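You operate a simulated robot arm through the tools that you are given. There is no shell and no other tool. Be economical: measure what you need, move in short steps, check, and stop when the job is done.

The job below is to be done with a simulated two-armed robot. You get a single attempt, and the scene is never put back.

Task
On the table below the hopper, fold the striped cloth in half and then in half again.

Only the result counts: the job must be done as asked and must still hold three seconds after the hand-in. Knocking over, shifting, dropping, spilling or breaking anything else fails it. Flat cloth is picked up by pressing the open fingertips on it (5 to 10 N) and closing them slowly along it; thin cloth reads only 2 to 8 mm in the jaws.

Robot
Two 7-joint arms with four-finger grippers on one trunk, on a base that drives. Base frame: it is fixed to the floor where the robot stands at the start and does not move with it; the origin is under the middle of the robot, x ahead of it, y to its left, z up; the surface under the hand at the start is at about z = 0.85. Readings come in m, rad, newtons and seconds.
The left shoulder is at the start at [0.035, 0.197, 1.132], the right one opposite. With the tool pointing down near the work surface each hand reaches from about 0.34 to 0.84 m from the robot's upright axis, wherever it stands, measured 20 degrees to its own side. Places, roughly: table below the hopper [0.6, -0.2, 0.8]. Payload 3.67 kg a hand.
Tool frame (each hand has its own): the origin (TCP) lies between the finger pads and is the grasp point; the fingertips stand 0.028 m ahead of it; z points along the fingers, y is the line along which they close. The gripper opens to 0.112 m. The gripper's body begins 0.073 m behind the TCP.
Orientation is told as [roll, pitch, yaw] about the base's x, y, z axes, in that order, counted from this pose: with the fingers straight down and closing along the base's y, the tool's x points along the base's -x, its y along +y and its z along -z.

Tools
- The arms move only by the tool arm_command. It takes "left_increments", "right_increments" or both (then of equal length, played together; a hand with none holds still); each is a list of rows, each a list of 7 numbers: the gripper command, from -1 (shut) to 1 (fully open), values between in proportion, then the shift along the base's x, y, z in m, then the turn, a rotation vector about the base's x, y, z in rad. In form: [[gripper, dx, dy, dz, ax, ay, az], ...]. A call has 1 to 20 rows; each row is the pose to reach, as a shift and turn from the pose commanded when the call began. Rows are played at 5 a second. More than 0.05 m and 0.15 rad between two rows, or a gripper value outside its range, and nothing of the call is played. Where a pose cannot be reached the arm comes as near as it can. A force on the tool above 40 N (or 10 N above the force at the start of the call, whichever is more), or a blocked arm, ends the call early, and 0.2 s more pass. Each finger halts on what it meets, pressing with about 28 N; the grip force reading is that of the motor and also rises with nothing between the fingers. The clock runs only during rows and for 0.2 s after the last one: add rows that repeat a pose to give the fingers time. It gives the time, the measured TCP pose, the force on the tool (base axes), the opening and the grip force at its end, in the units of the frame above (readings bear some noise), with the torque about the TCP (base axes, N m) and any sound that the robot's microphone picked up.
- Cameras (640 x 400 px; columns grow to the right, rows downward): "scene" is now at [0.0928, -0.0167, 1.3549]; the picture's right is [-0.40, -0.92, 0.00], its down [-0.59, 0.26, -0.76] and it looks along [0.70, -0.31, -0.65] (base axes); focal length 214 px, centre (320, 200). "left" rides on the left gripper at [0.06, 0.018, -0.104] in its tool frame; the picture's right is [-0.29, 0.96, 0.00], its down [-0.80, -0.24, -0.55] and it looks along [-0.53, -0.16, 0.83] (tool axes); focal length 234 px, centre (320, 200). "right" rides on the right gripper at [0.06, -0.018, -0.104] in its tool frame; the picture's right is [0.29, 0.96, 0.00], its down [-0.80, 0.24, -0.55] and it looks along [-0.53, 0.16, 0.83] (tool axes); focal length 234 px, centre (320, 200). There is no depth. A picture from a camera that has moved, and an enlarged one, comes with that camera's place and axes in the base frame and with its lens.
- get_image(camera): a new picture of that camera. The clock stands still meanwhile.
- lift_body(by): slides the trunk up (or, below 0, down) by that many m; the arms and the scene camera ride with it, the base frame stays. It gives what a move gives, with no picture.
- steer(legs): drives the robot by 1 to 6 legs, each [ahead, left, turn to the left] in m, m and rad, along the robot's own axes; the way and the turn of a leg run together, so that a leg with both is an arc; at most 1.5 m and 3.142 rad a leg. The arms and the cameras ride along, it lands a little off, and it stops where it bumps. It gives what a move gives.
- pan_tilt(pan, tilt): turns the head with the scene camera to pan (to the left, within 1.501 rad either way) and tilt (down, from -0.506 to 1.204), counted from straight ahead of the robot. It gives what a move gives.
- zoom(camera, box): a new picture of the part [left, top, right, bottom] of that camera's present view, enlarged. The clock stands still meanwhile.
- job_done(): hands the job in; it is judged then, once.

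Go step by step. Nothing tells you exact positions but the pictures and the camera data: compare them with the known pose of the tool, close in by small moves and look again before you grip or let go. The budget is 120 turns and 108 pictures, counting those below and the enlarged ones. Unless the task says otherwise, let go and move clear before handing in.

The tools are called after "Emit:" as a command line: name --argument value ..., lists and objects as JSON in quotes. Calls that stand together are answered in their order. arm_command: Moves the arms, as the interface text tells. Its arguments: {"type":"object","properties":{"left_increments":{"type":"array","items":{"type":"array","items":{"type":"number"}}},"right_increments":{"type":"array","items":{"type":"array","items":{"type":"number"}}}},"required":[]} The other tools are called the same way: lift_body (by) slides the trunk up or down; steer (legs) drives the base; pan_tilt (pan, tilt) turns the head that bears the scene camera; get_image (camera) takes a picture; zoom (camera, box) takes an enlarged picture of a part of a camera's view; job_done () hands the job in.

At the start:

```text
time: 0.0
left_tool_pos: [0.4848, 0.1017, 1.2422]
left_tcp_rot: [-0.006, -0.312, 0.025]
left_force: [-0.2, 0.1, -1.3]
left_wrist_torque: [0.02, -0.02, 0.02]
left_gripper_width: 0.1118
left_finger_force: 0.1
right_tool_pos: [0.4637, -0.341, 1.1044]
right_tcp_rot: [-0.007, -0.008, 0.021]
right_force: [1.5, 1.0, 1.3]
right_wrist_torque: [-0.13, 0.14, 0.01]
right_gripper_width: 0.1121
right_finger_force: 0.1
trunk travel left (down, up): [-0.25, 0.264]
robot x, y, heading: [0.0072, 0.0048, 0.021]
head pan, tilt: [-0.433, 0.714]
```

scene: 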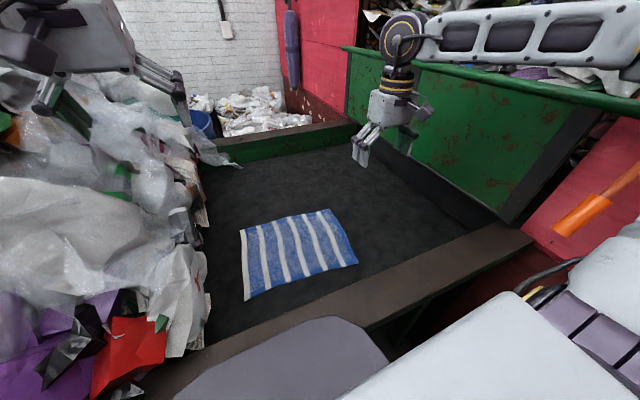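
right: 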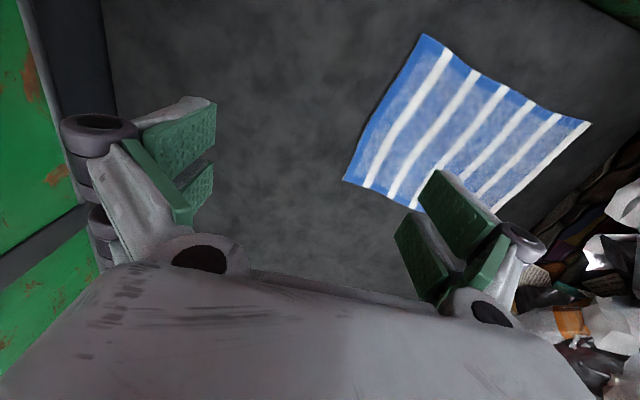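
left: 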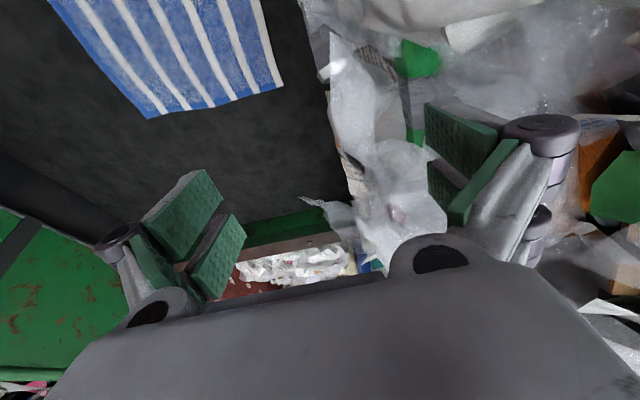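

The striped cloth lies flat at roughly x 0.35–0.60, y -0.27–0.05, with z ≈ 0.85 (the scene and right cameras agree), stripes along x. Before planning the folds I'll look at the free space to the right of the robot.

Emit:
pan_tilt --pan -1.2 --tilt 0.8

Emit:
get_image --camera "scene"

Emit:
pan_tilt --pan -0.2 --tilt 1.0

Emit:
get_image --camera "scene"

```text
time: 1.1
left_tool_pos: [0.4853, 0.098, 1.2431]
left_tcp_rot: [-0.005, -0.32, 0.022]
left_force: [-0.3, 0.1, 0.2]
left_wrist_torque: [0.02, 0.0, -0.01]
left_gripper_width: 0.1119
left_finger_force: 0.0
right_tool_pos: [0.4629, -0.3431, 1.1004]
right_tcp_rot: [-0.002, -0.007, 0.021]
right_force: [0.0, -0.5, -0.7]
right_wrist_torque: [-0.01, -0.02, 0.02]
right_gripper_width: 0.112
right_finger_force: 0.0
trunk travel left (down, up): [-0.25, 0.264]
robot x, y, heading: [0.0082, 0.0096, 0.025]
head pan, tilt: [-1.201, 0.799]
```

```text
104 pictures are left
camera scene: at [0.0475, -0.0622, 1.3442], right [-0.92, -0.38, 0.0], down [-0.27, 0.66, -0.7], along [0.27, -0.65, -0.71], focal length 214 px, centre (320, 200)
```

scene: 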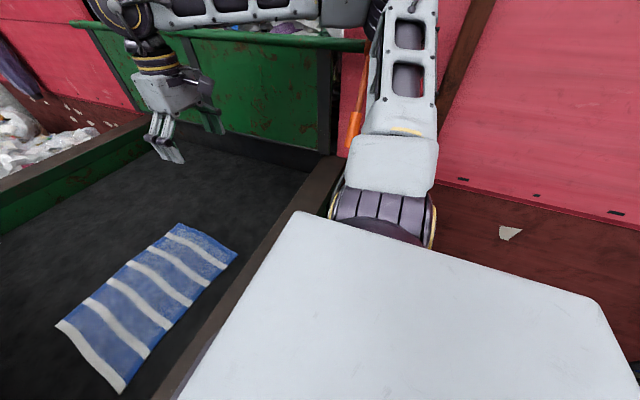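

```text
time: 2.4
left_tool_pos: [0.4853, 0.0965, 1.2426]
left_tcp_rot: [-0.002, -0.315, 0.024]
left_force: [0.3, -1.2, 0.5]
left_wrist_torque: [0.0, 0.0, -0.01]
left_gripper_width: 0.112
left_finger_force: 0.0
right_tool_pos: [0.4629, -0.3454, 1.1009]
right_tcp_rot: [-0.002, -0.007, 0.023]
right_force: [0.5, 0.7, 0.1]
right_wrist_torque: [0.01, 0.03, 0.0]
right_gripper_width: 0.1121
right_finger_force: 0.2
trunk travel left (down, up): [-0.25, 0.264]
robot x, y, heading: [0.0065, 0.0085, 0.026]
head pan, tilt: [-0.201, 1.0]
```

```text
103 pictures are left
camera scene: at [0.0851, -0.0011, 1.3294], right [-0.18, -0.98, 0.0], down [-0.82, 0.15, -0.55], along [0.54, -0.1, -0.84], focal length 214 px, centre (320, 200)
```

scene: 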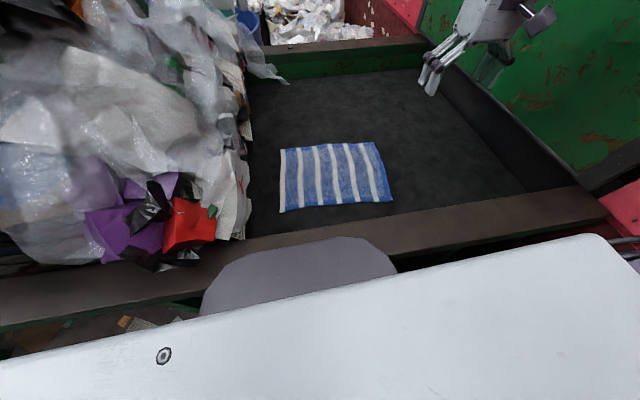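

The floor to the right is mostly taken up by the robot's own body and arm, and the rubbish heap starts at about y = 0.13, close to the cloth's left edge. I'll first pinch the right edge of the cloth with the right hand and pull the cloth away from the heap, which also tests the grasp; now lowering the right hand above that edge.

Emit:
arm_command --right_increments '[[0.2, 0, 0.03, -0.04, 0, 0, 0], [-0.2, 0, 0.06, -0.08, 0, 0, 0], [-0.29, 0.002, 0.09, -0.12, 0, 0, 0], [-0.29, 0.003, 0.105, -0.16, 0, 0, 0], [-0.29, 0.003, 0.105, -0.195, 0, 0, 0], [-0.29, 0.003, 0.105, -0.195, 0, 0, 0]]'

Emit:
get_image --camera "right"

Emit:
get_image --camera "scene"

Emit:
get_image --camera "left"

```text
time: 3.8
left_tool_pos: [0.4871, 0.0951, 1.2418]
left_tcp_rot: [-0.002, -0.313, 0.024]
left_force: [0.0, -0.1, 0.2]
left_wrist_torque: [0.0, 0.02, 0.0]
left_gripper_width: 0.112
left_finger_force: 0.1
right_tool_pos: [0.4682, -0.2406, 0.905]
right_tcp_rot: [-0.002, -0.005, 0.023]
right_force: [-0.2, -0.5, -0.9]
right_wrist_torque: [0.0, -0.01, 0.0]
right_gripper_width: 0.0395
right_finger_force: 0.1
trunk travel left (down, up): [-0.25, 0.264]
robot x, y, heading: [0.0042, 0.0077, 0.023]
head pan, tilt: [-0.201, 1.0]
```

```text
102 pictures are left
camera right: at [0.4074, -0.2598, 1.0078], right [-0.31, 0.95, 0.0], down [0.79, 0.26, 0.56], along [0.53, 0.17, -0.83], focal length 234 px, centre (320, 200)
```

right: 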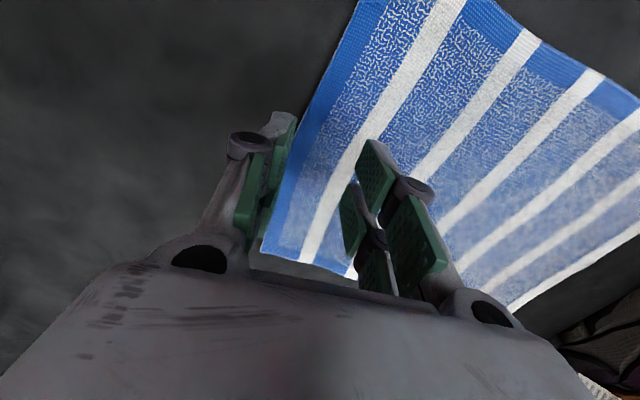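

```text
101 pictures are left
camera scene: at [0.0854, -0.0023, 1.3294], right [-0.18, -0.98, 0.0], down [-0.82, 0.15, -0.55], along [0.54, -0.1, -0.84], focal length 214 px, centre (320, 200)
```

scene: 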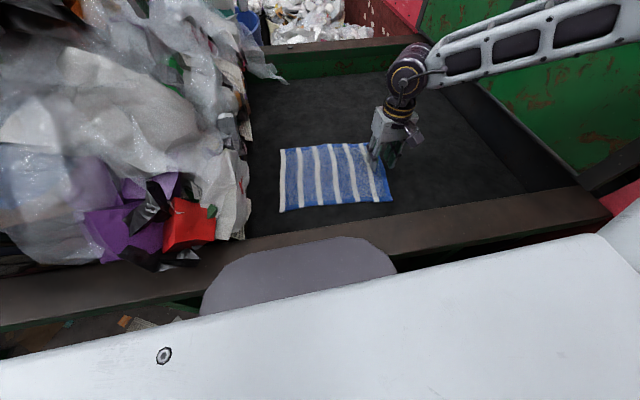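

```text
100 pictures are left
camera left: at [0.3967, 0.1119, 1.3206], right [0.25, 0.96, 0.09], down [0.59, -0.23, 0.77], along [0.77, -0.14, -0.63], focal length 234 px, centre (320, 200)
```

left: 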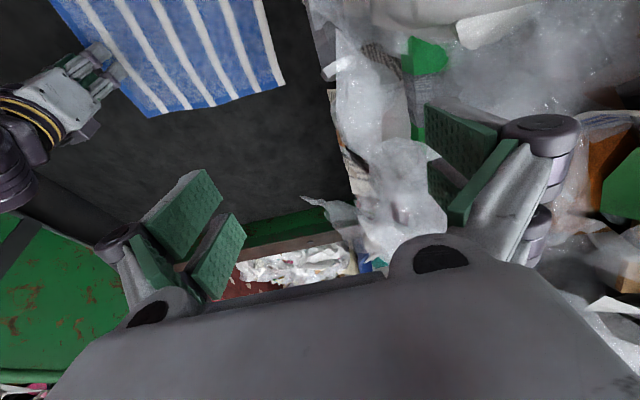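

The outer finger stands right above the cloth's right edge. I'll shift a centimetre inward and press down gently to find the contact height.

Emit:
arm_command --right_increments '[[-0.29, 0, 0.01, -0.012, 0, 0, 0], [-0.29, 0, 0.01, -0.022, 0, 0, 0], [-0.29, 0, 0.01, -0.026, 0, 0, 0], [-0.29, 0, 0.01, -0.029, 0, 0, 0]]'

```text
time: 4.8
left_tool_pos: [0.4863, 0.094, 1.2415]
left_tcp_rot: [-0.002, -0.314, 0.022]
left_force: [-1.2, 0.6, -0.9]
left_wrist_torque: [-0.01, -0.01, 0.01]
left_gripper_width: 0.112
left_finger_force: 0.0
right_tool_pos: [0.4716, -0.231, 0.8783]
right_tcp_rot: [0.003, -0.014, 0.024]
right_force: [-2.3, -1.0, 27.1]
right_wrist_torque: [-0.05, 0.25, -0.05]
right_gripper_width: 0.0186
right_finger_force: 15.6
trunk travel left (down, up): [-0.25, 0.264]
robot x, y, heading: [0.0033, 0.007, 0.021]
head pan, tilt: [-0.201, 1.0]
stopped in row 4 (right hand): the force on the tool passed its limit at 46 N (the readings are from after the stop); the commanded pose is now the measured one
```

I overshot in force; the surface is met at a TCP height of about 0.879, and the fingers have slid together somewhat. Easing off and seeing where the force settles.

Emit:
arm_command --right_increments '[[-0.4, 0, 0, 0.0015, 0, 0, 0], [-0.4, 0, 0, 0.0015, 0, 0, 0]]'

Emit:
get_image --camera "right"

```text
time: 5.4
left_tool_pos: [0.4879, 0.0936, 1.2415]
left_tcp_rot: [0.0, -0.311, 0.021]
left_force: [0.7, 0.1, -0.6]
left_wrist_torque: [0.01, 0.0, 0.02]
left_gripper_width: 0.1122
left_finger_force: 0.0
right_tool_pos: [0.469, -0.2319, 0.8793]
right_tcp_rot: [0.0, -0.011, 0.023]
right_force: [6.6, 0.9, 11.0]
right_wrist_torque: [0.08, -0.16, -0.08]
right_gripper_width: 0.0348
right_finger_force: 0.0
trunk travel left (down, up): [-0.25, 0.264]
robot x, y, heading: [0.0083, 0.0099, 0.02]
head pan, tilt: [-0.201, 1.0]
```

```text
99 pictures are left
camera right: at [0.4099, -0.2509, 0.9825], right [-0.31, 0.95, 0.0], down [0.79, 0.26, 0.56], along [0.53, 0.17, -0.83], focal length 234 px, centre (320, 200)
```

right: 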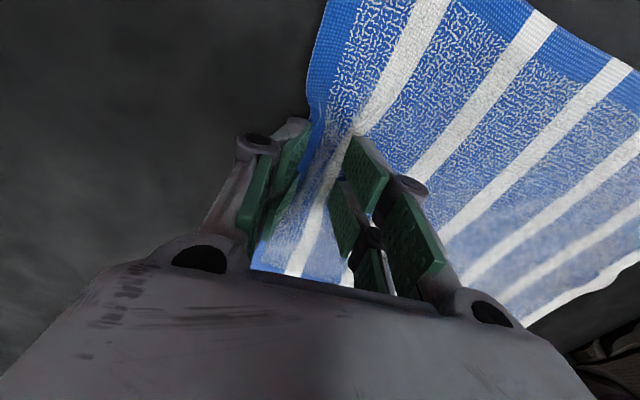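

About 11 N now and the cloth is already slightly bunched between the fingers. Closing slowly.

Emit:
arm_command --right_increments '[[-0.5, 0, 0, 0.0003, 0, 0, 0], [-0.6, 0, 0, 0.0003, 0, 0, 0], [-0.7, 0, 0, 0.0003, 0, 0, 0], [-0.8, 0, 0, 0.0003, 0, 0, 0], [-0.9, 0, 0, 0.0003, 0, 0, 0], [-1, 0, 0, 0.0003, 0, 0, 0], [-1, 0, 0, 0.0003, 0, 0, 0]]'

Emit:
get_image --camera "right"

```text
time: 7.0
left_tool_pos: [0.4886, 0.092, 1.2402]
left_tcp_rot: [-0.001, -0.312, 0.02]
left_force: [0.7, -0.6, -0.5]
left_wrist_torque: [0.01, -0.02, -0.03]
left_gripper_width: 0.112
left_finger_force: 0.0
right_tool_pos: [0.4692, -0.2327, 0.8793]
right_tcp_rot: [-0.001, -0.009, 0.021]
right_force: [-3.2, -0.3, 16.7]
right_wrist_torque: [0.04, 0.16, -0.1]
right_gripper_width: 0.0074
right_finger_force: 27.5
trunk travel left (down, up): [-0.25, 0.264]
robot x, y, heading: [0.0068, 0.0091, 0.02]
head pan, tilt: [-0.201, 1.0]
```

```text
98 pictures are left
camera right: at [0.4087, -0.251, 0.9832], right [-0.31, 0.95, 0.0], down [0.79, 0.26, 0.56], along [0.53, 0.17, -0.83], focal length 234 px, centre (320, 200)
```

right: 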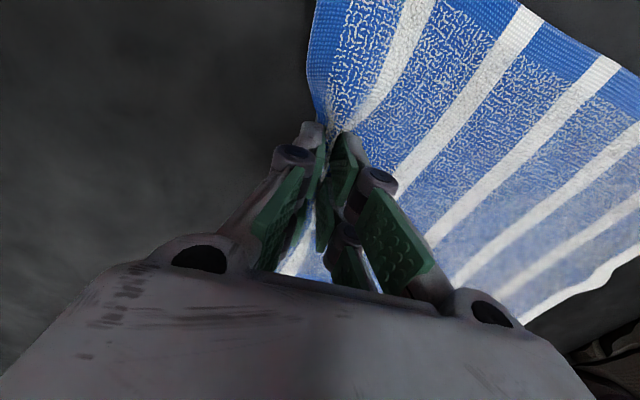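

The cloth is gripped (7 mm). I lift it a little and drag it 0.16 m to the right, away from the heap.

Emit:
arm_command --right_increments '[[-1, 0, 0, 0.01, 0, 0, 0], [-1, 0, -0.02, 0.015, 0, 0, 0], [-1, 0, -0.04, 0.015, 0, 0, 0], [-1, 0, -0.06, 0.015, 0, 0, 0], [-1, 0, -0.08, 0.015, 0, 0, 0], [-1, 0, -0.1, 0.015, 0, 0, 0], [-1, 0, -0.12, 0.015, 0, 0, 0], [-1, 0, -0.14, 0.015, 0, 0, 0], [-1, 0, -0.16, 0.015, 0, 0, 0], [-1, 0, -0.16, 0.015, 0, 0, 0]]'

Emit:
get_image --camera "scene"

```text
time: 9.4
left_tool_pos: [0.4951, 0.0988, 1.2427]
left_tcp_rot: [0.004, -0.323, 0.02]
left_force: [-0.3, -0.3, -0.5]
left_wrist_torque: [0.0, 0.01, 0.02]
left_gripper_width: 0.1119
left_finger_force: 0.0
right_tool_pos: [0.4995, -0.3847, 0.9095]
right_tcp_rot: [-0.107, -0.002, 0.087]
right_force: [-0.1, 0.7, -0.4]
right_wrist_torque: [0.03, 0.02, -0.06]
right_gripper_width: 0.0049
right_finger_force: 28.1
trunk travel left (down, up): [-0.25, 0.264]
robot x, y, heading: [0.0126, 0.0019, 0.044]
head pan, tilt: [-0.201, 1.0]
stopped in row 10 (right hand): the arm was blocked; the commanded pose is now the measured one
```

```text
97 pictures are left
camera scene: at [0.1026, 0.0029, 1.3267], right [-0.15, -0.99, 0.01], down [-0.83, 0.13, -0.54], along [0.53, -0.09, -0.84], focal length 214 px, centre (320, 200)
```

scene: 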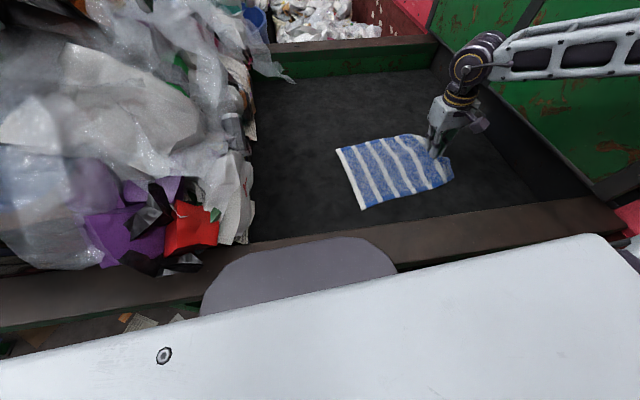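

The right elbow got blocked (likely by the green side wall) after 0.14 m, which is enough. I'll back off a hair, straighten the hand, lower and let the cloth go.

Emit:
arm_command --right_increments '[[-1, -0.003, 0.008, -0.008, 0.05, 0, -0.03], [-1, -0.003, 0.008, -0.02, 0.107, 0, -0.06], [-1, -0.003, 0.008, -0.027, 0.107, 0, -0.06], [-0.7, -0.003, 0.008, -0.026, 0.107, 0, -0.06], [-0.4, -0.003, 0.008, -0.024, 0.107, 0, -0.06], [-0.4, -0.003, 0.008, 0.01, 0.107, 0, -0.06], [-0.4, -0.003, 0.008, 0.05, 0.107, 0, -0.06], [-0.4, -0.003, 0.008, 0.1, 0.107, 0, -0.06], [-0.4, -0.003, 0.008, 0.15, 0.107, 0, -0.06]]'

Emit:
get_image --camera "scene"

```text
time: 11.4
left_tool_pos: [0.4963, 0.1063, 1.2447]
left_tcp_rot: [0.005, -0.326, 0.032]
left_force: [-0.7, 0.4, 0.0]
left_wrist_torque: [0.0, 0.01, 0.01]
left_gripper_width: 0.1118
left_finger_force: 0.1
right_tool_pos: [0.5001, -0.3701, 1.0637]
right_tcp_rot: [-0.012, -0.005, 0.032]
right_force: [-1.0, -0.2, -0.6]
right_wrist_torque: [0.11, -0.08, -0.01]
right_gripper_width: 0.0336
right_finger_force: 0.0
trunk travel left (down, up): [-0.25, 0.264]
robot x, y, heading: [0.015, 0.0074, 0.052]
head pan, tilt: [-0.201, 1.0]
```

```text
96 pictures are left
camera scene: at [0.105, 0.0077, 1.3289], right [-0.15, -0.99, 0.01], down [-0.83, 0.12, -0.54], along [0.53, -0.09, -0.84], focal length 214 px, centre (320, 200)
```

scene: 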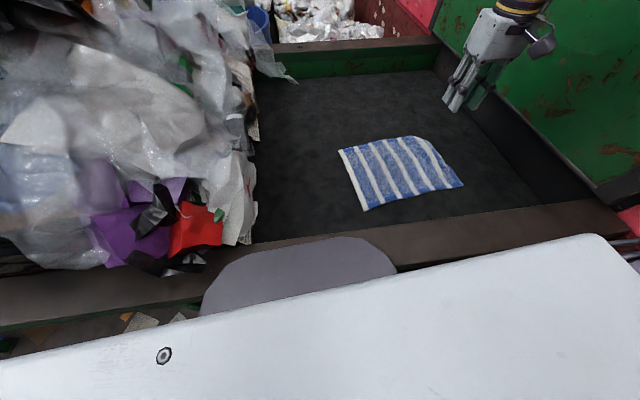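

The cloth lies flat again, away from the heap, slightly wrinkled at its right edge. I'll raise the trunk so the forearms come in from higher up, then look.

Emit:
lift_body --by 0.15

Emit:
pan_tilt --pan -0.5 --tilt 1.0

Emit:
get_image --camera "scene"

Emit:
zoom --camera "scene" --box '[220, 100, 440, 240]'

```text
time: 13.2
left_tool_pos: [0.4942, 0.0947, 1.3923]
left_tcp_rot: [0.006, -0.32, 0.022]
left_force: [-0.4, -0.4, -0.7]
left_wrist_torque: [0.0, -0.03, -0.03]
left_gripper_width: 0.1121
left_finger_force: 0.1
right_tool_pos: [0.4913, -0.3828, 1.2071]
right_tcp_rot: [0.013, -0.007, 0.021]
right_force: [-0.3, -0.2, -0.3]
right_wrist_torque: [-0.02, -0.04, 0.02]
right_gripper_width: 0.0336
right_finger_force: 0.0
trunk travel left (down, up): [-0.4, 0.114]
robot x, y, heading: [0.0117, 0.0044, 0.05]
head pan, tilt: [-0.201, 1.0]
```

```text
time: 14.0
left_tool_pos: [0.493, 0.0942, 1.3912]
left_tcp_rot: [0.007, -0.32, 0.025]
left_force: [0.5, 0.3, -0.4]
left_wrist_torque: [0.01, -0.02, 0.03]
left_gripper_width: 0.1119
left_finger_force: 0.0
right_tool_pos: [0.4926, -0.3817, 1.2065]
right_tcp_rot: [0.015, -0.007, 0.021]
right_force: [0.5, -0.2, -0.5]
right_wrist_torque: [0.01, 0.02, -0.03]
right_gripper_width: 0.0337
right_finger_force: 0.0
trunk travel left (down, up): [-0.4, 0.114]
robot x, y, heading: [0.0121, 0.0047, 0.042]
head pan, tilt: [-0.499, 1.0]
```

```text
95 pictures are left
camera scene: at [0.0934, -0.0228, 1.478], right [-0.44, -0.9, 0.0], down [-0.76, 0.37, -0.54], along [0.49, -0.24, -0.84], focal length 214 px, centre (320, 200)
```

scene: 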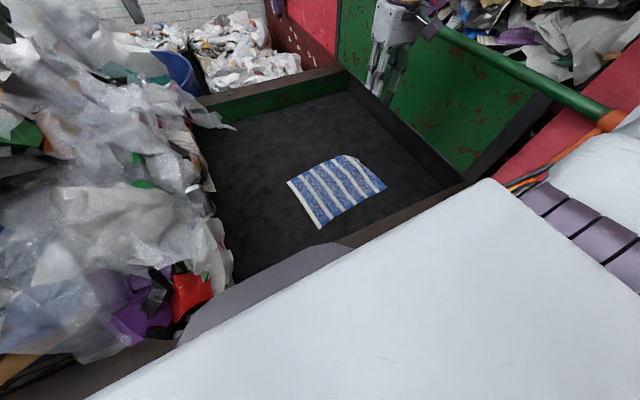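

```text
2.86 times, centred on (330, 170) of scene
camera zoom: at [0.0934, -0.0228, 1.478], right [-0.44, -0.9, 0.0], down [-0.76, 0.37, -0.54], along [0.49, -0.24, -0.84], focal length 613 px, centre (291, 286)
```

zoom: 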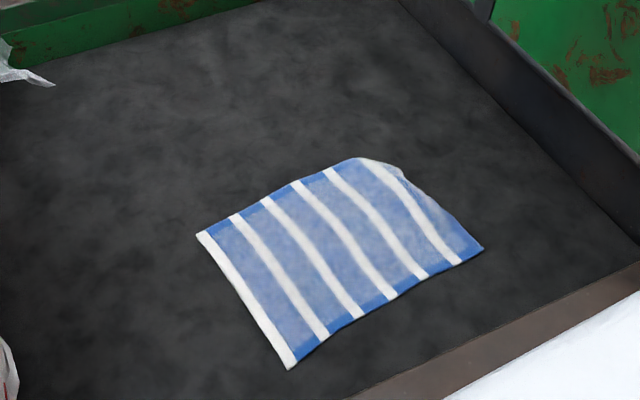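

The right far corner (expected near [0.63, -0.42]) looks curled. Taking a close look with the right hand camera.

Emit:
get_image --camera "right"

Emit:
zoom --camera "scene" --box '[320, 140, 400, 200]'

```text
93 pictures are left
camera right: at [0.4315, -0.4023, 1.3104], right [-0.31, 0.95, 0.01], down [0.79, 0.25, 0.56], along [0.53, 0.18, -0.83], focal length 234 px, centre (320, 200)
```

right: 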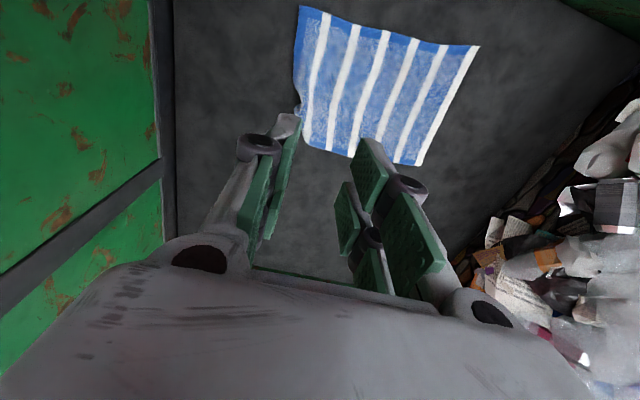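

```text
6.67 times, centred on (360, 170) of scene
camera zoom: at [0.0934, -0.0228, 1.478], right [-0.44, -0.9, 0.0], down [-0.76, 0.37, -0.54], along [0.49, -0.24, -0.84], focal length 1430 px, centre (53, 400)
```

zoom: 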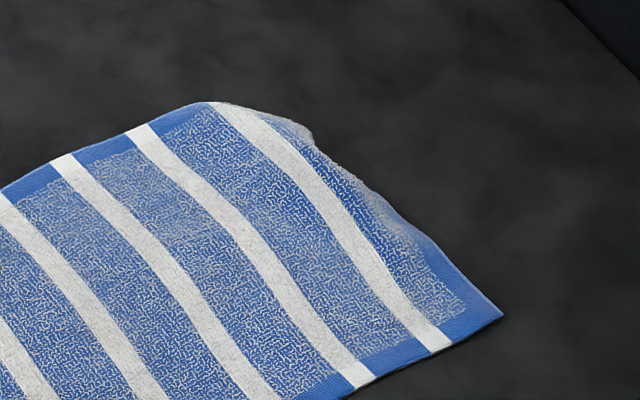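

Emit:
arm_command --right_increments '[[0.2, 0.04, 0, 0, 0, 0, 0], [0.5, 0.08, 0, 0, 0, 0, 0], [0.8, 0.1, 0.02, -0.02, 0, 0, 0], [0.8, 0.1, 0.04, -0.06, 0, 0, 0], [0.8, 0.1, 0.04, -0.09, 0, 0, 0], [0.8, 0.1, 0.04, -0.09, 0, 0, 0]]'

Emit:
get_image --camera "right"

```text
time: 15.4
left_tool_pos: [0.4927, 0.0928, 1.3904]
left_tcp_rot: [0.009, -0.32, 0.022]
left_force: [0.0, 0.8, 0.1]
left_wrist_torque: [0.03, -0.02, -0.01]
left_gripper_width: 0.1118
left_finger_force: 0.2
right_tool_pos: [0.5918, -0.3438, 1.115]
right_tcp_rot: [0.016, -0.009, 0.021]
right_force: [-0.5, -0.4, 0.4]
right_wrist_torque: [0.03, -0.03, 0.01]
right_gripper_width: 0.1008
right_finger_force: 0.2
trunk travel left (down, up): [-0.4, 0.114]
robot x, y, heading: [0.0071, 0.0055, 0.047]
head pan, tilt: [-0.499, 1.0]
```

```text
91 pictures are left
camera right: at [0.5309, -0.364, 1.2191], right [-0.31, 0.95, 0.01], down [0.79, 0.25, 0.56], along [0.53, 0.18, -0.83], focal length 234 px, centre (320, 200)
```

right: 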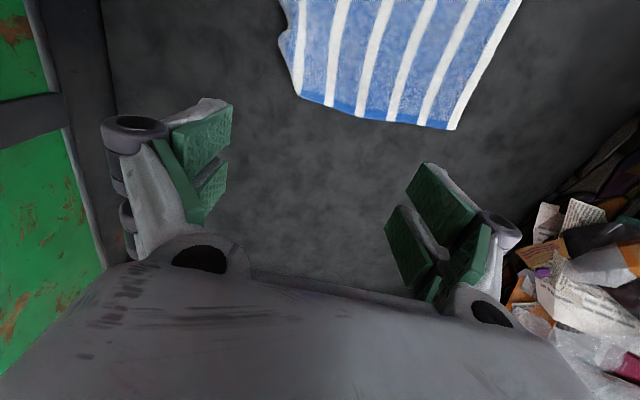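

Emit:
zoom --camera "right" --box '[260, 0, 420, 130]'

```text
3.08 times, centred on (340, 65) of right
camera zoom: at [0.5309, -0.364, 1.2191], right [-0.31, 0.95, 0.01], down [0.79, 0.25, 0.56], along [0.53, 0.18, -0.83], focal length 720 px, centre (258, 615)
```

zoom: 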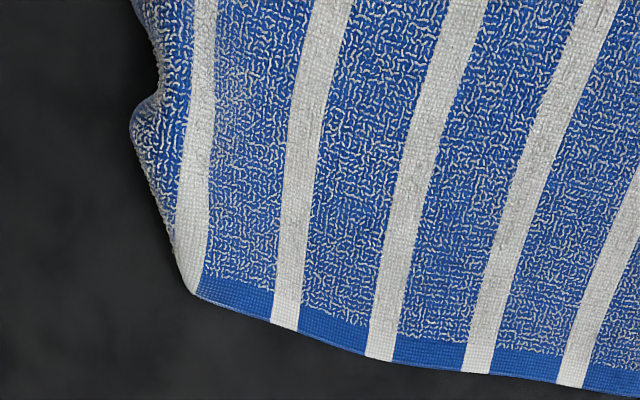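

The last ~6 cm at the far right corner is tucked under. I'll pinch the far edge next to it, lift so the flap hangs free, and lay it back out.

Emit:
arm_command --right_increments '[[0.4, -0.007, 0.02, -0.04, -0.01, 0, 0], [0, -0.007, 0.044, -0.09, -0.016, 0, 0], [-0.29, -0.007, 0.044, -0.14, -0.016, 0, 0], [-0.29, -0.007, 0.044, -0.19, -0.016, 0, 0], [-0.29, -0.007, 0.044, -0.22, -0.016, 0, 0], [-0.29, -0.007, 0.044, -0.22, -0.016, 0, 0]]'

Emit:
get_image --camera "right"

```text
refused: row 2 steps farther than a row can; nothing moved
```

```text
89 pictures are left
camera right: at [0.5309, -0.364, 1.2191], right [-0.31, 0.95, 0.01], down [0.79, 0.25, 0.56], along [0.53, 0.18, -0.83], focal length 234 px, centre (320, 200)
```

right: 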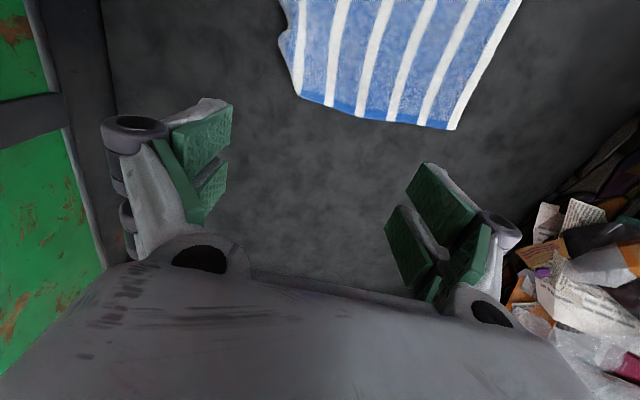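

The step was too long, so nothing moved; I repeat it with shorter steps.

Emit:
arm_command --right_increments '[[0.4, -0.007, 0.02, -0.04, -0.01, 0, 0], [0, -0.007, 0.035, -0.08, -0.016, 0, 0], [-0.29, -0.007, 0.044, -0.12, -0.016, 0, 0], [-0.29, -0.007, 0.044, -0.165, -0.016, 0, 0], [-0.29, -0.007, 0.044, -0.2, -0.016, 0, 0], [-0.29, -0.007, 0.044, -0.22, -0.016, 0, 0], [-0.29, -0.007, 0.044, -0.22, -0.016, 0, 0]]'

Emit:
get_image --camera "right"

```text
time: 17.0
left_tool_pos: [0.4932, 0.0916, 1.3925]
left_tcp_rot: [0.009, -0.318, 0.023]
left_force: [-0.1, -0.6, -0.4]
left_wrist_torque: [0.01, 0.0, 0.01]
left_gripper_width: 0.1119
left_finger_force: 0.0
right_tool_pos: [0.5841, -0.2986, 0.8955]
right_tcp_rot: [-0.001, -0.007, 0.022]
right_force: [0.4, 0.5, -0.4]
right_wrist_torque: [-0.01, -0.02, -0.02]
right_gripper_width: 0.0399
right_finger_force: 0.0
trunk travel left (down, up): [-0.4, 0.114]
robot x, y, heading: [0.0122, 0.0046, 0.048]
head pan, tilt: [-0.499, 1.0]
```

```text
88 pictures are left
camera right: at [0.5244, -0.3185, 0.9994], right [-0.31, 0.95, 0.0], down [0.79, 0.26, 0.56], along [0.53, 0.17, -0.83], focal length 234 px, centre (320, 200)
```

right: 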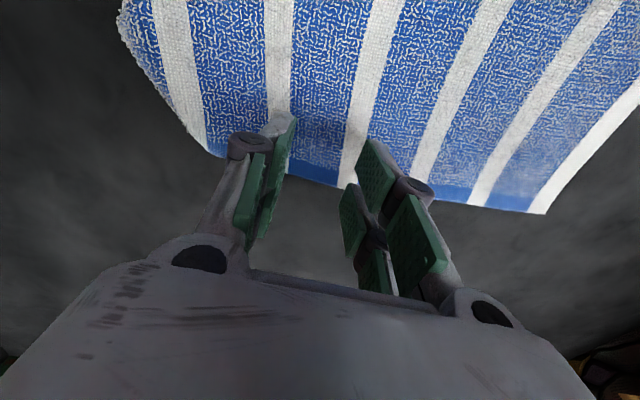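

The fingers straddle the cloth about 2 cm inside its far edge. I shift 8 mm outward and press down gently.

Emit:
arm_command --right_increments '[[-0.29, 0.008, 0, -0.01, 0, 0, 0], [-0.29, 0.008, 0, -0.014, 0, 0, 0], [-0.29, 0.008, 0, -0.0155, 0, 0, 0], [-0.29, 0.008, 0, -0.0155, 0, 0, 0]]'

```text
time: 18.0
left_tool_pos: [0.4927, 0.093, 1.3921]
left_tcp_rot: [0.007, -0.319, 0.022]
left_force: [0.1, 0.3, 0.3]
left_wrist_torque: [-0.01, -0.01, 0.01]
left_gripper_width: 0.1119
left_finger_force: 0.1
right_tool_pos: [0.5924, -0.3006, 0.8813]
right_tcp_rot: [0.001, -0.007, 0.022]
right_force: [0.0, 0.5, 3.1]
right_wrist_torque: [-0.02, 0.03, 0.0]
right_gripper_width: 0.0398
right_finger_force: 0.1
trunk travel left (down, up): [-0.4, 0.114]
robot x, y, heading: [0.0171, 0.0023, 0.047]
head pan, tilt: [-0.499, 1.0]
```

Light contact (3 N); press slightly more and close slowly.

Emit:
arm_command --right_increments '[[-0.29, 0, 0, -0.001, 0, 0, 0], [-0.4, 0, 0, -0.001, 0, 0, 0], [-0.5, 0, 0, -0.001, 0, 0, 0], [-0.6, 0, 0, -0.001, 0, 0, 0], [-0.7, 0, 0, -0.001, 0, 0, 0], [-0.8, 0, 0, -0.0005, 0, 0, 0], [-0.9, 0, 0, -0.0005, 0, 0, 0], [-1, 0, 0, -0.0005, 0, 0, 0], [-1, 0, 0, -0.0005, 0, 0, 0]]'

Emit:
get_image --camera "right"

```text
time: 20.0
left_tool_pos: [0.4926, 0.0925, 1.3918]
left_tcp_rot: [0.01, -0.319, 0.022]
left_force: [-0.2, -0.2, -1.1]
left_wrist_torque: [0.04, -0.03, 0.01]
left_gripper_width: 0.1121
left_finger_force: 0.0
right_tool_pos: [0.5921, -0.2997, 0.8799]
right_tcp_rot: [-0.002, -0.008, 0.02]
right_force: [-0.7, -0.3, 3.5]
right_wrist_torque: [0.0, 0.04, 0.02]
right_gripper_width: 0.0049
right_finger_force: 28.3
trunk travel left (down, up): [-0.4, 0.114]
robot x, y, heading: [0.0147, 0.0029, 0.045]
head pan, tilt: [-0.499, 1.0]
```

```text
87 pictures are left
camera right: at [0.5318, -0.3185, 0.9838], right [-0.31, 0.95, 0.0], down [0.79, 0.26, 0.56], along [0.53, 0.17, -0.83], focal length 234 px, centre (320, 200)
```

right: 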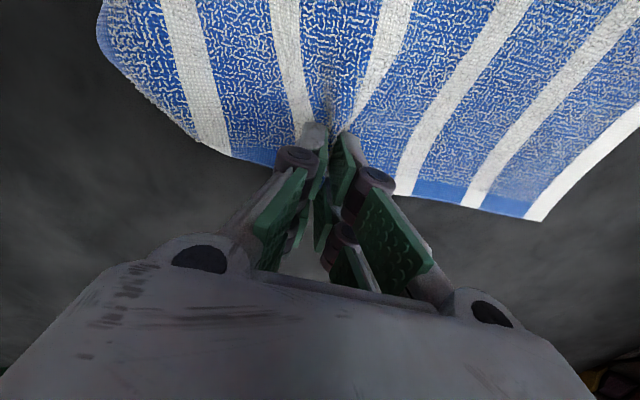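

Gripped at 5 mm. Lifting 0.18 m to let the tucked corner drop free.

Emit:
arm_command --right_increments '[[-1, 0, 0, 0.04, 0, 0, 0], [-1, 0, 0, 0.08, 0, 0, 0], [-1, 0, 0, 0.12, 0, 0, 0], [-1, 0, 0, 0.16, 0, 0, 0], [-1, 0, 0, 0.18, 0, 0, 0], [-1, 0, 0, 0.18, 0, 0, 0], [-1, 0, 0, 0.18, 0, 0, 0]]'

Emit:
get_image --camera "right"

Emit:
zoom --camera "scene" --box '[220, 60, 480, 240]'

```text
time: 21.6
left_tool_pos: [0.4925, 0.0914, 1.391]
left_tcp_rot: [0.009, -0.32, 0.023]
left_force: [-0.2, 0.2, -1.0]
left_wrist_torque: [0.03, 0.03, -0.03]
left_gripper_width: 0.1117
left_finger_force: 0.0
right_tool_pos: [0.592, -0.299, 1.0609]
right_tcp_rot: [0.0, -0.006, 0.021]
right_force: [-1.1, -0.8, 0.1]
right_wrist_torque: [-0.03, -0.03, 0.0]
right_gripper_width: 0.0049
right_finger_force: 27.8
trunk travel left (down, up): [-0.4, 0.114]
robot x, y, heading: [0.0124, 0.0092, 0.046]
head pan, tilt: [-0.499, 1.0]
```

```text
86 pictures are left
camera right: at [0.5316, -0.3176, 1.1642], right [-0.31, 0.95, 0.0], down [0.79, 0.26, 0.56], along [0.53, 0.17, -0.83], focal length 234 px, centre (320, 200)
```

right: 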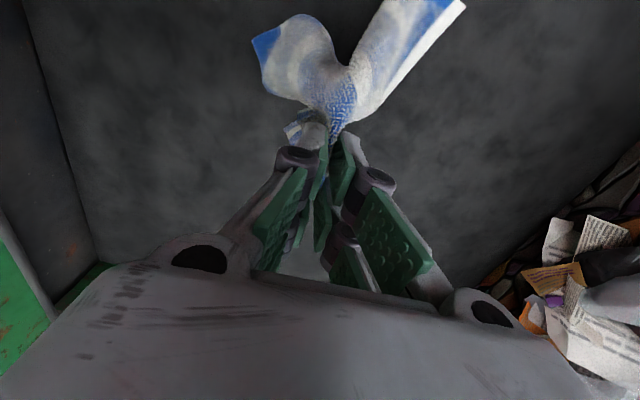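

```text
2.22 times, centred on (350, 150) of scene
camera zoom: at [0.0933, -0.0248, 1.4779], right [-0.44, -0.9, 0.0], down [-0.76, 0.37, -0.54], along [0.49, -0.24, -0.84], focal length 477 px, centre (253, 311)
```

zoom: 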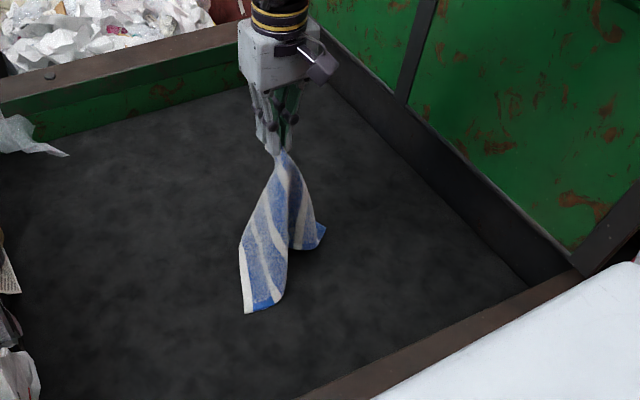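

The cloth is very limp and the tucked corner hangs free now. I lower it while moving slightly forward, so the far edge lies ahead of the rest, and then look.

Emit:
arm_command --right_increments '[[-1, 0.02, 0, -0.02, 0, 0, 0], [-1, 0.04, 0, -0.05, 0, 0, 0], [-1, 0.06, 0, -0.08, 0, 0, 0], [-1, 0.08, 0, -0.11, 0, 0, 0], [-1, 0.095, 0, -0.14, 0, 0, 0], [-1, 0.105, 0, -0.165, 0, 0, 0], [-1, 0.11, 0, -0.177, 0, 0, 0], [-0.7, 0.11, 0, -0.177, 0, 0, 0], [-0.5, 0.11, 0, -0.177, 0, 0, 0], [-0.4, 0.11, 0, -0.15, 0, 0, 0], [-0.4, 0.11, 0, -0.1, 0, 0, 0], [-0.4, 0.1, 0, -0.05, 0, 0, 0], [-0.4, 0.1, 0, 0, 0, 0, 0], [-0.4, 0.1, 0, 0.05, 0, 0, 0]]'

Emit:
zoom --camera "scene" --box '[220, 60, 480, 240]'

Emit:
get_image --camera "right"

```text
refused: row 12 steps farther than a row can; nothing moved
```

```text
2.22 times, centred on (350, 150) of scene
camera zoom: at [0.0933, -0.0248, 1.4779], right [-0.44, -0.9, 0.0], down [-0.76, 0.37, -0.54], along [0.49, -0.24, -0.84], focal length 477 px, centre (253, 311)
```

zoom: 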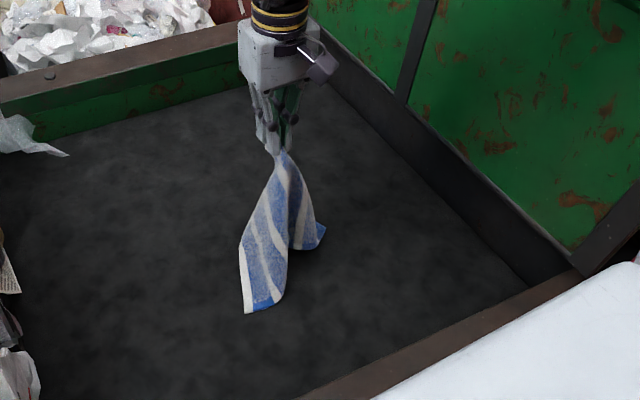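

```text
83 pictures are left
camera right: at [0.5316, -0.3176, 1.1642], right [-0.31, 0.95, 0.0], down [0.79, 0.26, 0.56], along [0.53, 0.17, -0.83], focal length 234 px, centre (320, 200)
```

right: 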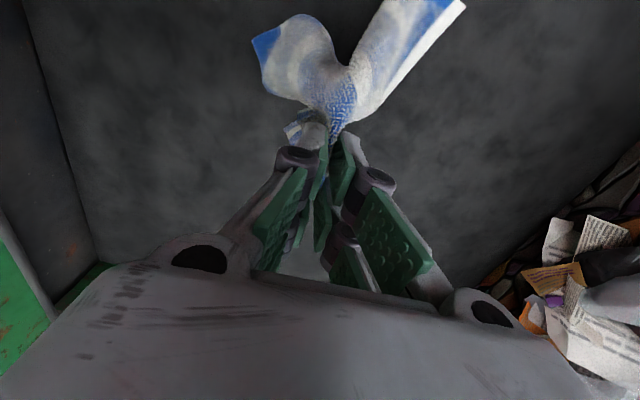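

One step was a touch too long; same motion with shorter steps.

Emit:
arm_command --right_increments '[[-1, 0.02, 0, -0.02, 0, 0, 0], [-1, 0.04, 0, -0.05, 0, 0, 0], [-1, 0.06, 0, -0.08, 0, 0, 0], [-1, 0.08, 0, -0.11, 0, 0, 0], [-1, 0.095, 0, -0.14, 0, 0, 0], [-1, 0.105, 0, -0.165, 0, 0, 0], [-1, 0.11, 0, -0.177, 0, 0, 0], [-0.7, 0.11, 0, -0.177, 0, 0, 0], [-0.5, 0.11, 0, -0.177, 0, 0, 0], [-0.4, 0.11, 0, -0.15, 0, 0, 0], [-0.4, 0.11, 0, -0.11, 0, 0, 0], [-0.4, 0.11, 0, -0.07, 0, 0, 0], [-0.4, 0.11, 0, -0.03, 0, 0, 0], [-0.4, 0.11, 0, 0.01, 0, 0, 0], [-0.4, 0.11, 0, 0.05, 0, 0, 0]]'

Emit:
zoom --camera "scene" --box '[220, 60, 480, 240]'

Emit:
get_image --camera "right"

```text
time: 24.8
left_tool_pos: [0.4929, 0.0928, 1.3917]
left_tcp_rot: [0.008, -0.321, 0.022]
left_force: [-0.3, -0.2, -0.1]
left_wrist_torque: [0.0, -0.02, 0.0]
left_gripper_width: 0.112
left_finger_force: 0.1
right_tool_pos: [0.7018, -0.3012, 1.1099]
right_tcp_rot: [0.0, -0.007, 0.022]
right_force: [0.5, 0.0, -0.4]
right_wrist_torque: [-0.02, -0.01, 0.03]
right_gripper_width: 0.0336
right_finger_force: 0.0
right hand out of reach, approached as far as the arm can: row 5, 6, 7, 8, 9, 10, 11
trunk travel left (down, up): [-0.4, 0.114]
robot x, y, heading: [0.0113, 0.0066, 0.049]
head pan, tilt: [-0.499, 1.0]
```

```text
2.22 times, centred on (350, 150) of scene
camera zoom: at [0.0927, -0.0244, 1.478], right [-0.44, -0.9, 0.0], down [-0.76, 0.37, -0.54], along [0.49, -0.24, -0.84], focal length 477 px, centre (253, 311)
```

zoom: 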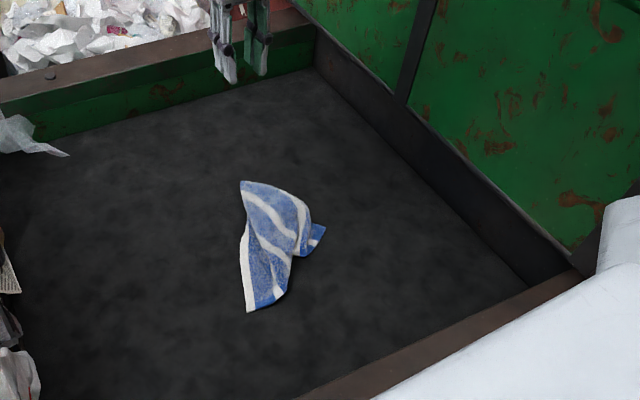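

```text
81 pictures are left
camera right: at [0.6408, -0.3188, 1.2146], right [-0.31, 0.95, 0.0], down [0.79, 0.26, 0.56], along [0.53, 0.17, -0.83], focal length 234 px, centre (320, 200)
```

right: 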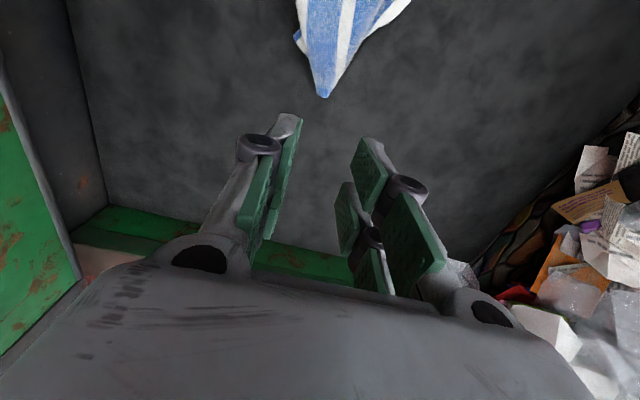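

The cloth is now gathered; I need to find corners to spread it. Zooming in.

Emit:
zoom --camera "scene" --box '[300, 125, 370, 195]'

Emit:
arm_command --right_increments '[[0, -0.04, 0, 0.02, 0, 0, 0], [0.2, -0.08, 0, 0.04, 0, 0, 0], [0.4, -0.12, 0, 0.06, 0, 0, 0], [0.5, -0.16, 0, 0.06, 0, 0, 0], [0.5, -0.19, 0, 0.06, 0, 0, 0], [0.5, -0.19, 0, 0.06, 0, 0, 0]]'

Emit:
get_image --camera "right"

```text
5.71 times, centred on (335, 160) of scene
camera zoom: at [0.0927, -0.0244, 1.478], right [-0.44, -0.9, 0.0], down [-0.76, 0.37, -0.54], along [0.49, -0.24, -0.84], focal length 1226 px, centre (234, 429)
```

zoom: 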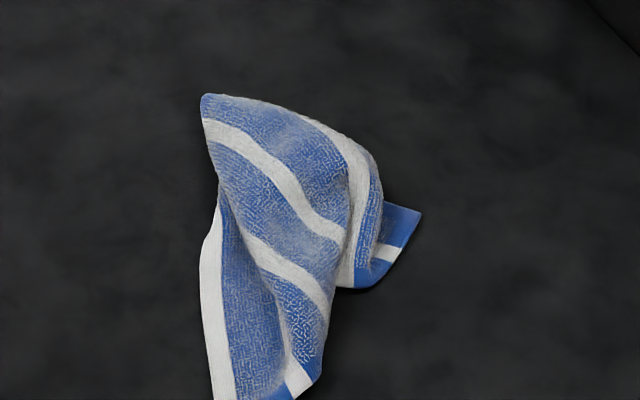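

```text
time: 26.2
left_tool_pos: [0.4947, 0.0936, 1.3911]
left_tcp_rot: [0.008, -0.32, 0.023]
left_force: [0.2, 0.7, 0.3]
left_wrist_torque: [-0.02, 0.0, 0.0]
left_gripper_width: 0.112
left_finger_force: 0.0
right_tool_pos: [0.5127, -0.2988, 1.17]
right_tcp_rot: [0.0, -0.01, 0.02]
right_force: [0.6, -0.3, 0.6]
right_wrist_torque: [0.01, 0.02, 0.04]
right_gripper_width: 0.0842
right_finger_force: 0.0
trunk travel left (down, up): [-0.4, 0.114]
robot x, y, heading: [0.0106, 0.0059, 0.044]
head pan, tilt: [-0.499, 1.0]
```

```text
79 pictures are left
camera right: at [0.4525, -0.3169, 1.2742], right [-0.31, 0.95, 0.0], down [0.79, 0.26, 0.56], along [0.53, 0.17, -0.83], focal length 234 px, centre (320, 200)
```

right: 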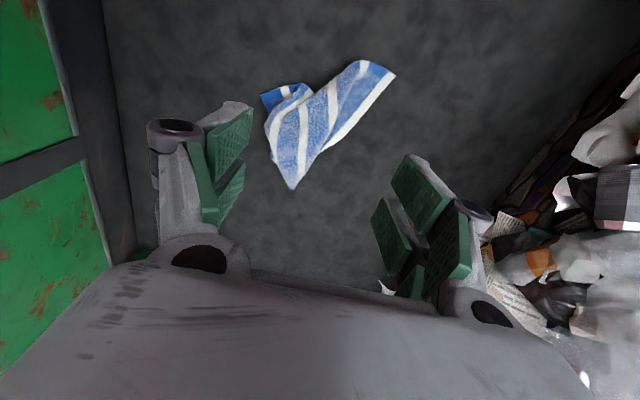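

Emit:
zoom --camera "right" --box '[230, 40, 430, 200]'

```text
2.50 times, centred on (330, 120) of right
camera zoom: at [0.4525, -0.3169, 1.2742], right [-0.31, 0.95, 0.0], down [0.79, 0.26, 0.56], along [0.53, 0.17, -0.83], focal length 585 px, centre (295, 400)
```

zoom: 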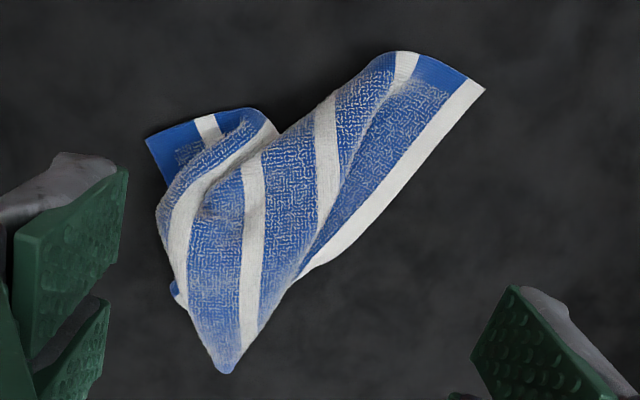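

Both near-edge corners are free: D at about [0.456, -0.189] and C at about [0.552, -0.390]. I'll grab D with the left hand and C with the right, and first bring both hands above them.

Emit:
arm_command --left_increments '[[0.8, -0.003, -0.04, -0.025, 0, 0.06, 0], [0.6, -0.006, -0.08, -0.05, 0, 0.12, 0], [0.4, -0.01, -0.12, -0.075, 0, 0.18, 0], [0.2, -0.014, -0.16, -0.1, 0, 0.24, 0], [0, -0.018, -0.2, -0.125, 0, 0.3, 0], [-0.2, -0.022, -0.24, -0.15, 0, 0.32, -0.02], [-0.4, -0.026, -0.27, -0.185, 0, 0.32, -0.02], [-0.46, -0.028, -0.29, -0.225, 0, 0.32, -0.02], [-0.46, -0.028, -0.294, -0.27, 0, 0.32, -0.02], [-0.46, -0.028, -0.294, -0.315, 0, 0.32, -0.02], [-0.46, -0.028, -0.294, -0.36, 0, 0.32, -0.02], [-0.46, -0.028, -0.294, -0.36, 0, 0.32, -0.02]]' --right_increments '[[0.4, 0.01, -0.03, 0, 0, 0, 0], [0.2, 0.02, -0.06, 0, 0, 0, 0], [0, 0.038, -0.073, 0, 0, 0, 0], [-0.2, 0.038, -0.073, 0, 0, 0, 0], [-0.4, 0.038, -0.073, 0, 0, 0, 0], [-0.46, 0.038, -0.073, -0.04, 0, 0, 0], [-0.46, 0.038, -0.073, -0.08, 0, 0, 0], [-0.46, 0.038, -0.073, -0.12, 0, 0, 0], [-0.46, 0.038, -0.073, -0.16, 0, 0, 0], [-0.46, 0.038, -0.073, -0.2, 0, 0, 0], [-0.46, 0.038, -0.073, -0.23, 0, 0, 0], [-0.46, 0.038, -0.073, -0.23, 0, 0, 0]]'

Emit:
get_image --camera "scene"

Emit:
get_image --camera "right"

Emit:
get_image --camera "left"

```text
time: 28.8
left_tool_pos: [0.4664, -0.2016, 1.0299]
left_tcp_rot: [0.013, 0.0, 0.001]
left_force: [0.5, 0.4, -0.4]
left_wrist_torque: [0.01, 0.0, 0.0]
left_gripper_width: 0.0302
left_finger_force: 0.0
right_tool_pos: [0.5506, -0.3719, 0.9402]
right_tcp_rot: [0.001, -0.008, 0.02]
right_force: [-0.3, 0.9, 0.9]
right_wrist_torque: [-0.02, -0.02, 0.01]
right_gripper_width: 0.0302
right_finger_force: 0.2
trunk travel left (down, up): [-0.4, 0.114]
robot x, y, heading: [0.0136, 0.0034, 0.046]
head pan, tilt: [-0.499, 1.0]
```

```text
77 pictures are left
camera scene: at [0.0928, -0.0248, 1.478], right [-0.44, -0.9, 0.0], down [-0.76, 0.37, -0.54], along [0.49, -0.24, -0.84], focal length 214 px, centre (320, 200)
```

scene: 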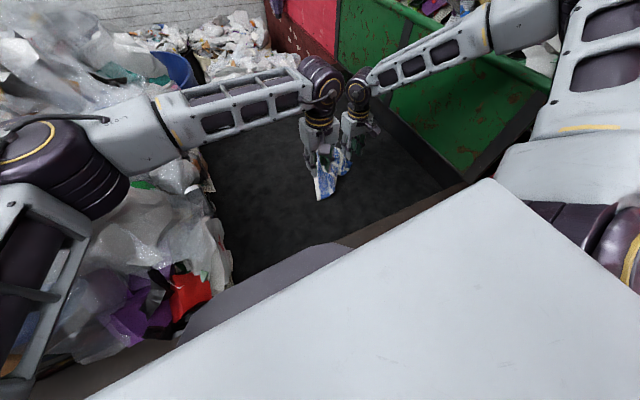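

```text
76 pictures are left
camera right: at [0.4899, -0.391, 1.0441], right [-0.31, 0.95, 0.0], down [0.79, 0.26, 0.56], along [0.53, 0.17, -0.83], focal length 234 px, centre (320, 200)
```

right: 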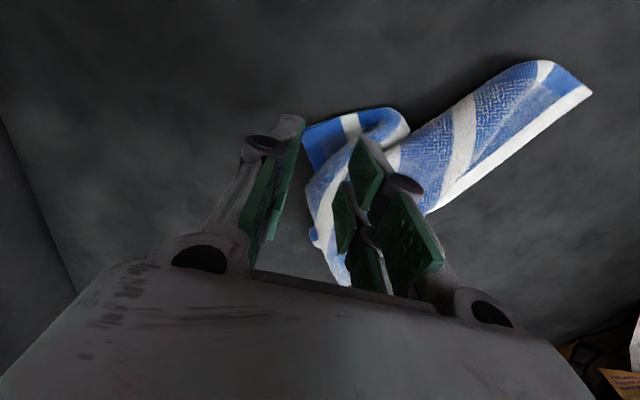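

```text
75 pictures are left
camera left: at [0.4059, -0.1849, 1.1329], right [0.29, 0.96, 0.01], down [0.8, -0.25, 0.55], along [0.53, -0.15, -0.83], focal length 234 px, centre (320, 200)
```

left: 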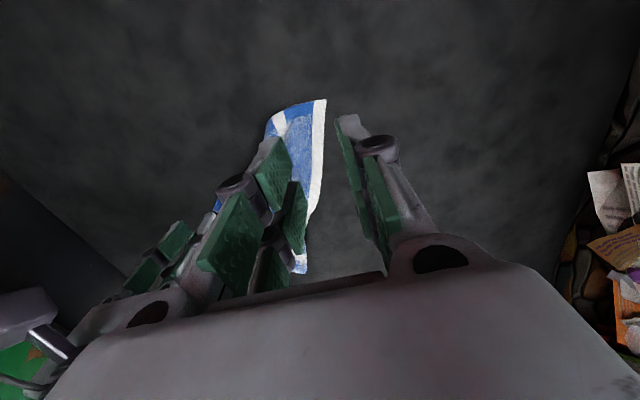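

Both hands are well placed and clear of the heap. I fine-adjust over the corners and go down to light contact.

Emit:
arm_command --left_increments '[[-0.46, 0, -0.01, -0.04, 0, 0, 0], [-0.46, 0.001, -0.01, -0.08, 0, 0, 0], [-0.46, 0.001, -0.01, -0.115, 0, 0, 0], [-0.46, 0.001, -0.01, -0.135, 0, 0, 0], [-0.46, 0.001, -0.01, -0.145, 0, 0, 0], [-0.46, 0.001, -0.01, -0.148, 0, 0, 0], [-0.46, 0.001, -0.01, -0.148, 0, 0, 0]]' --right_increments '[[-0.46, 0.006, 0.004, 0, 0, 0, 0], [-0.46, 0.006, 0.004, -0.01, 0, 0, 0], [-0.46, 0.006, 0.004, -0.025, 0, 0, 0], [-0.46, 0.006, 0.004, -0.045, 0, 0, 0], [-0.46, 0.006, 0.004, -0.055, 0, 0, 0], [-0.46, 0.006, 0.004, -0.058, 0, 0, 0], [-0.46, 0.006, 0.004, -0.0585, 0, 0, 0]]'

Emit:
get_image --camera "right"

Emit:
get_image --camera "left"

```text
time: 30.4
left_tool_pos: [0.465, -0.2097, 0.8842]
left_tcp_rot: [0.011, -0.003, 0.002]
left_force: [-1.0, -0.8, -0.4]
left_wrist_torque: [0.02, -0.04, -0.03]
left_gripper_width: 0.0302
left_finger_force: 0.2
right_tool_pos: [0.5569, -0.3673, 0.885]
right_tcp_rot: [0.002, -0.012, 0.022]
right_force: [0.3, 3.8, 18.5]
right_wrist_torque: [0.56, -0.22, 0.11]
right_gripper_width: 0.0303
right_finger_force: 3.9
trunk travel left (down, up): [-0.4, 0.114]
robot x, y, heading: [0.0093, 0.0069, 0.047]
head pan, tilt: [-0.499, 1.0]
```

```text
74 pictures are left
camera right: at [0.4965, -0.3861, 0.9875], right [-0.31, 0.95, 0.0], down [0.79, 0.26, 0.56], along [0.54, 0.17, -0.83], focal length 234 px, centre (320, 200)
```

right: 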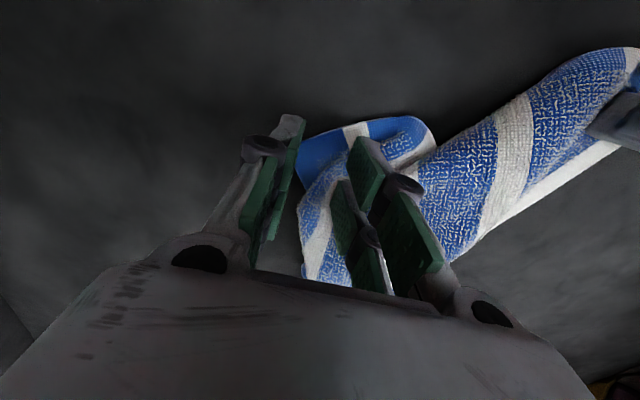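

```text
73 pictures are left
camera left: at [0.4057, -0.1933, 0.987], right [0.29, 0.96, 0.01], down [0.8, -0.24, 0.55], along [0.53, -0.15, -0.83], focal length 234 px, centre (320, 200)
```

left: 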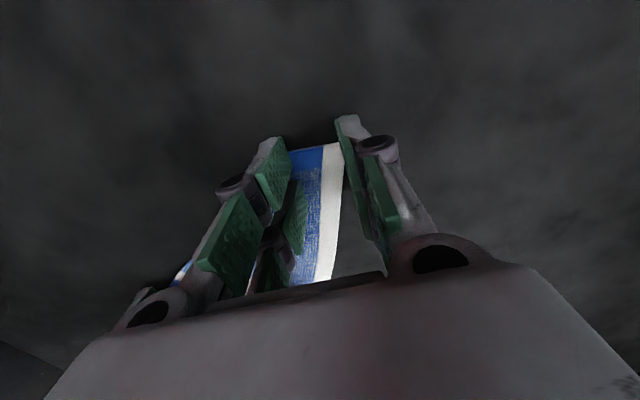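

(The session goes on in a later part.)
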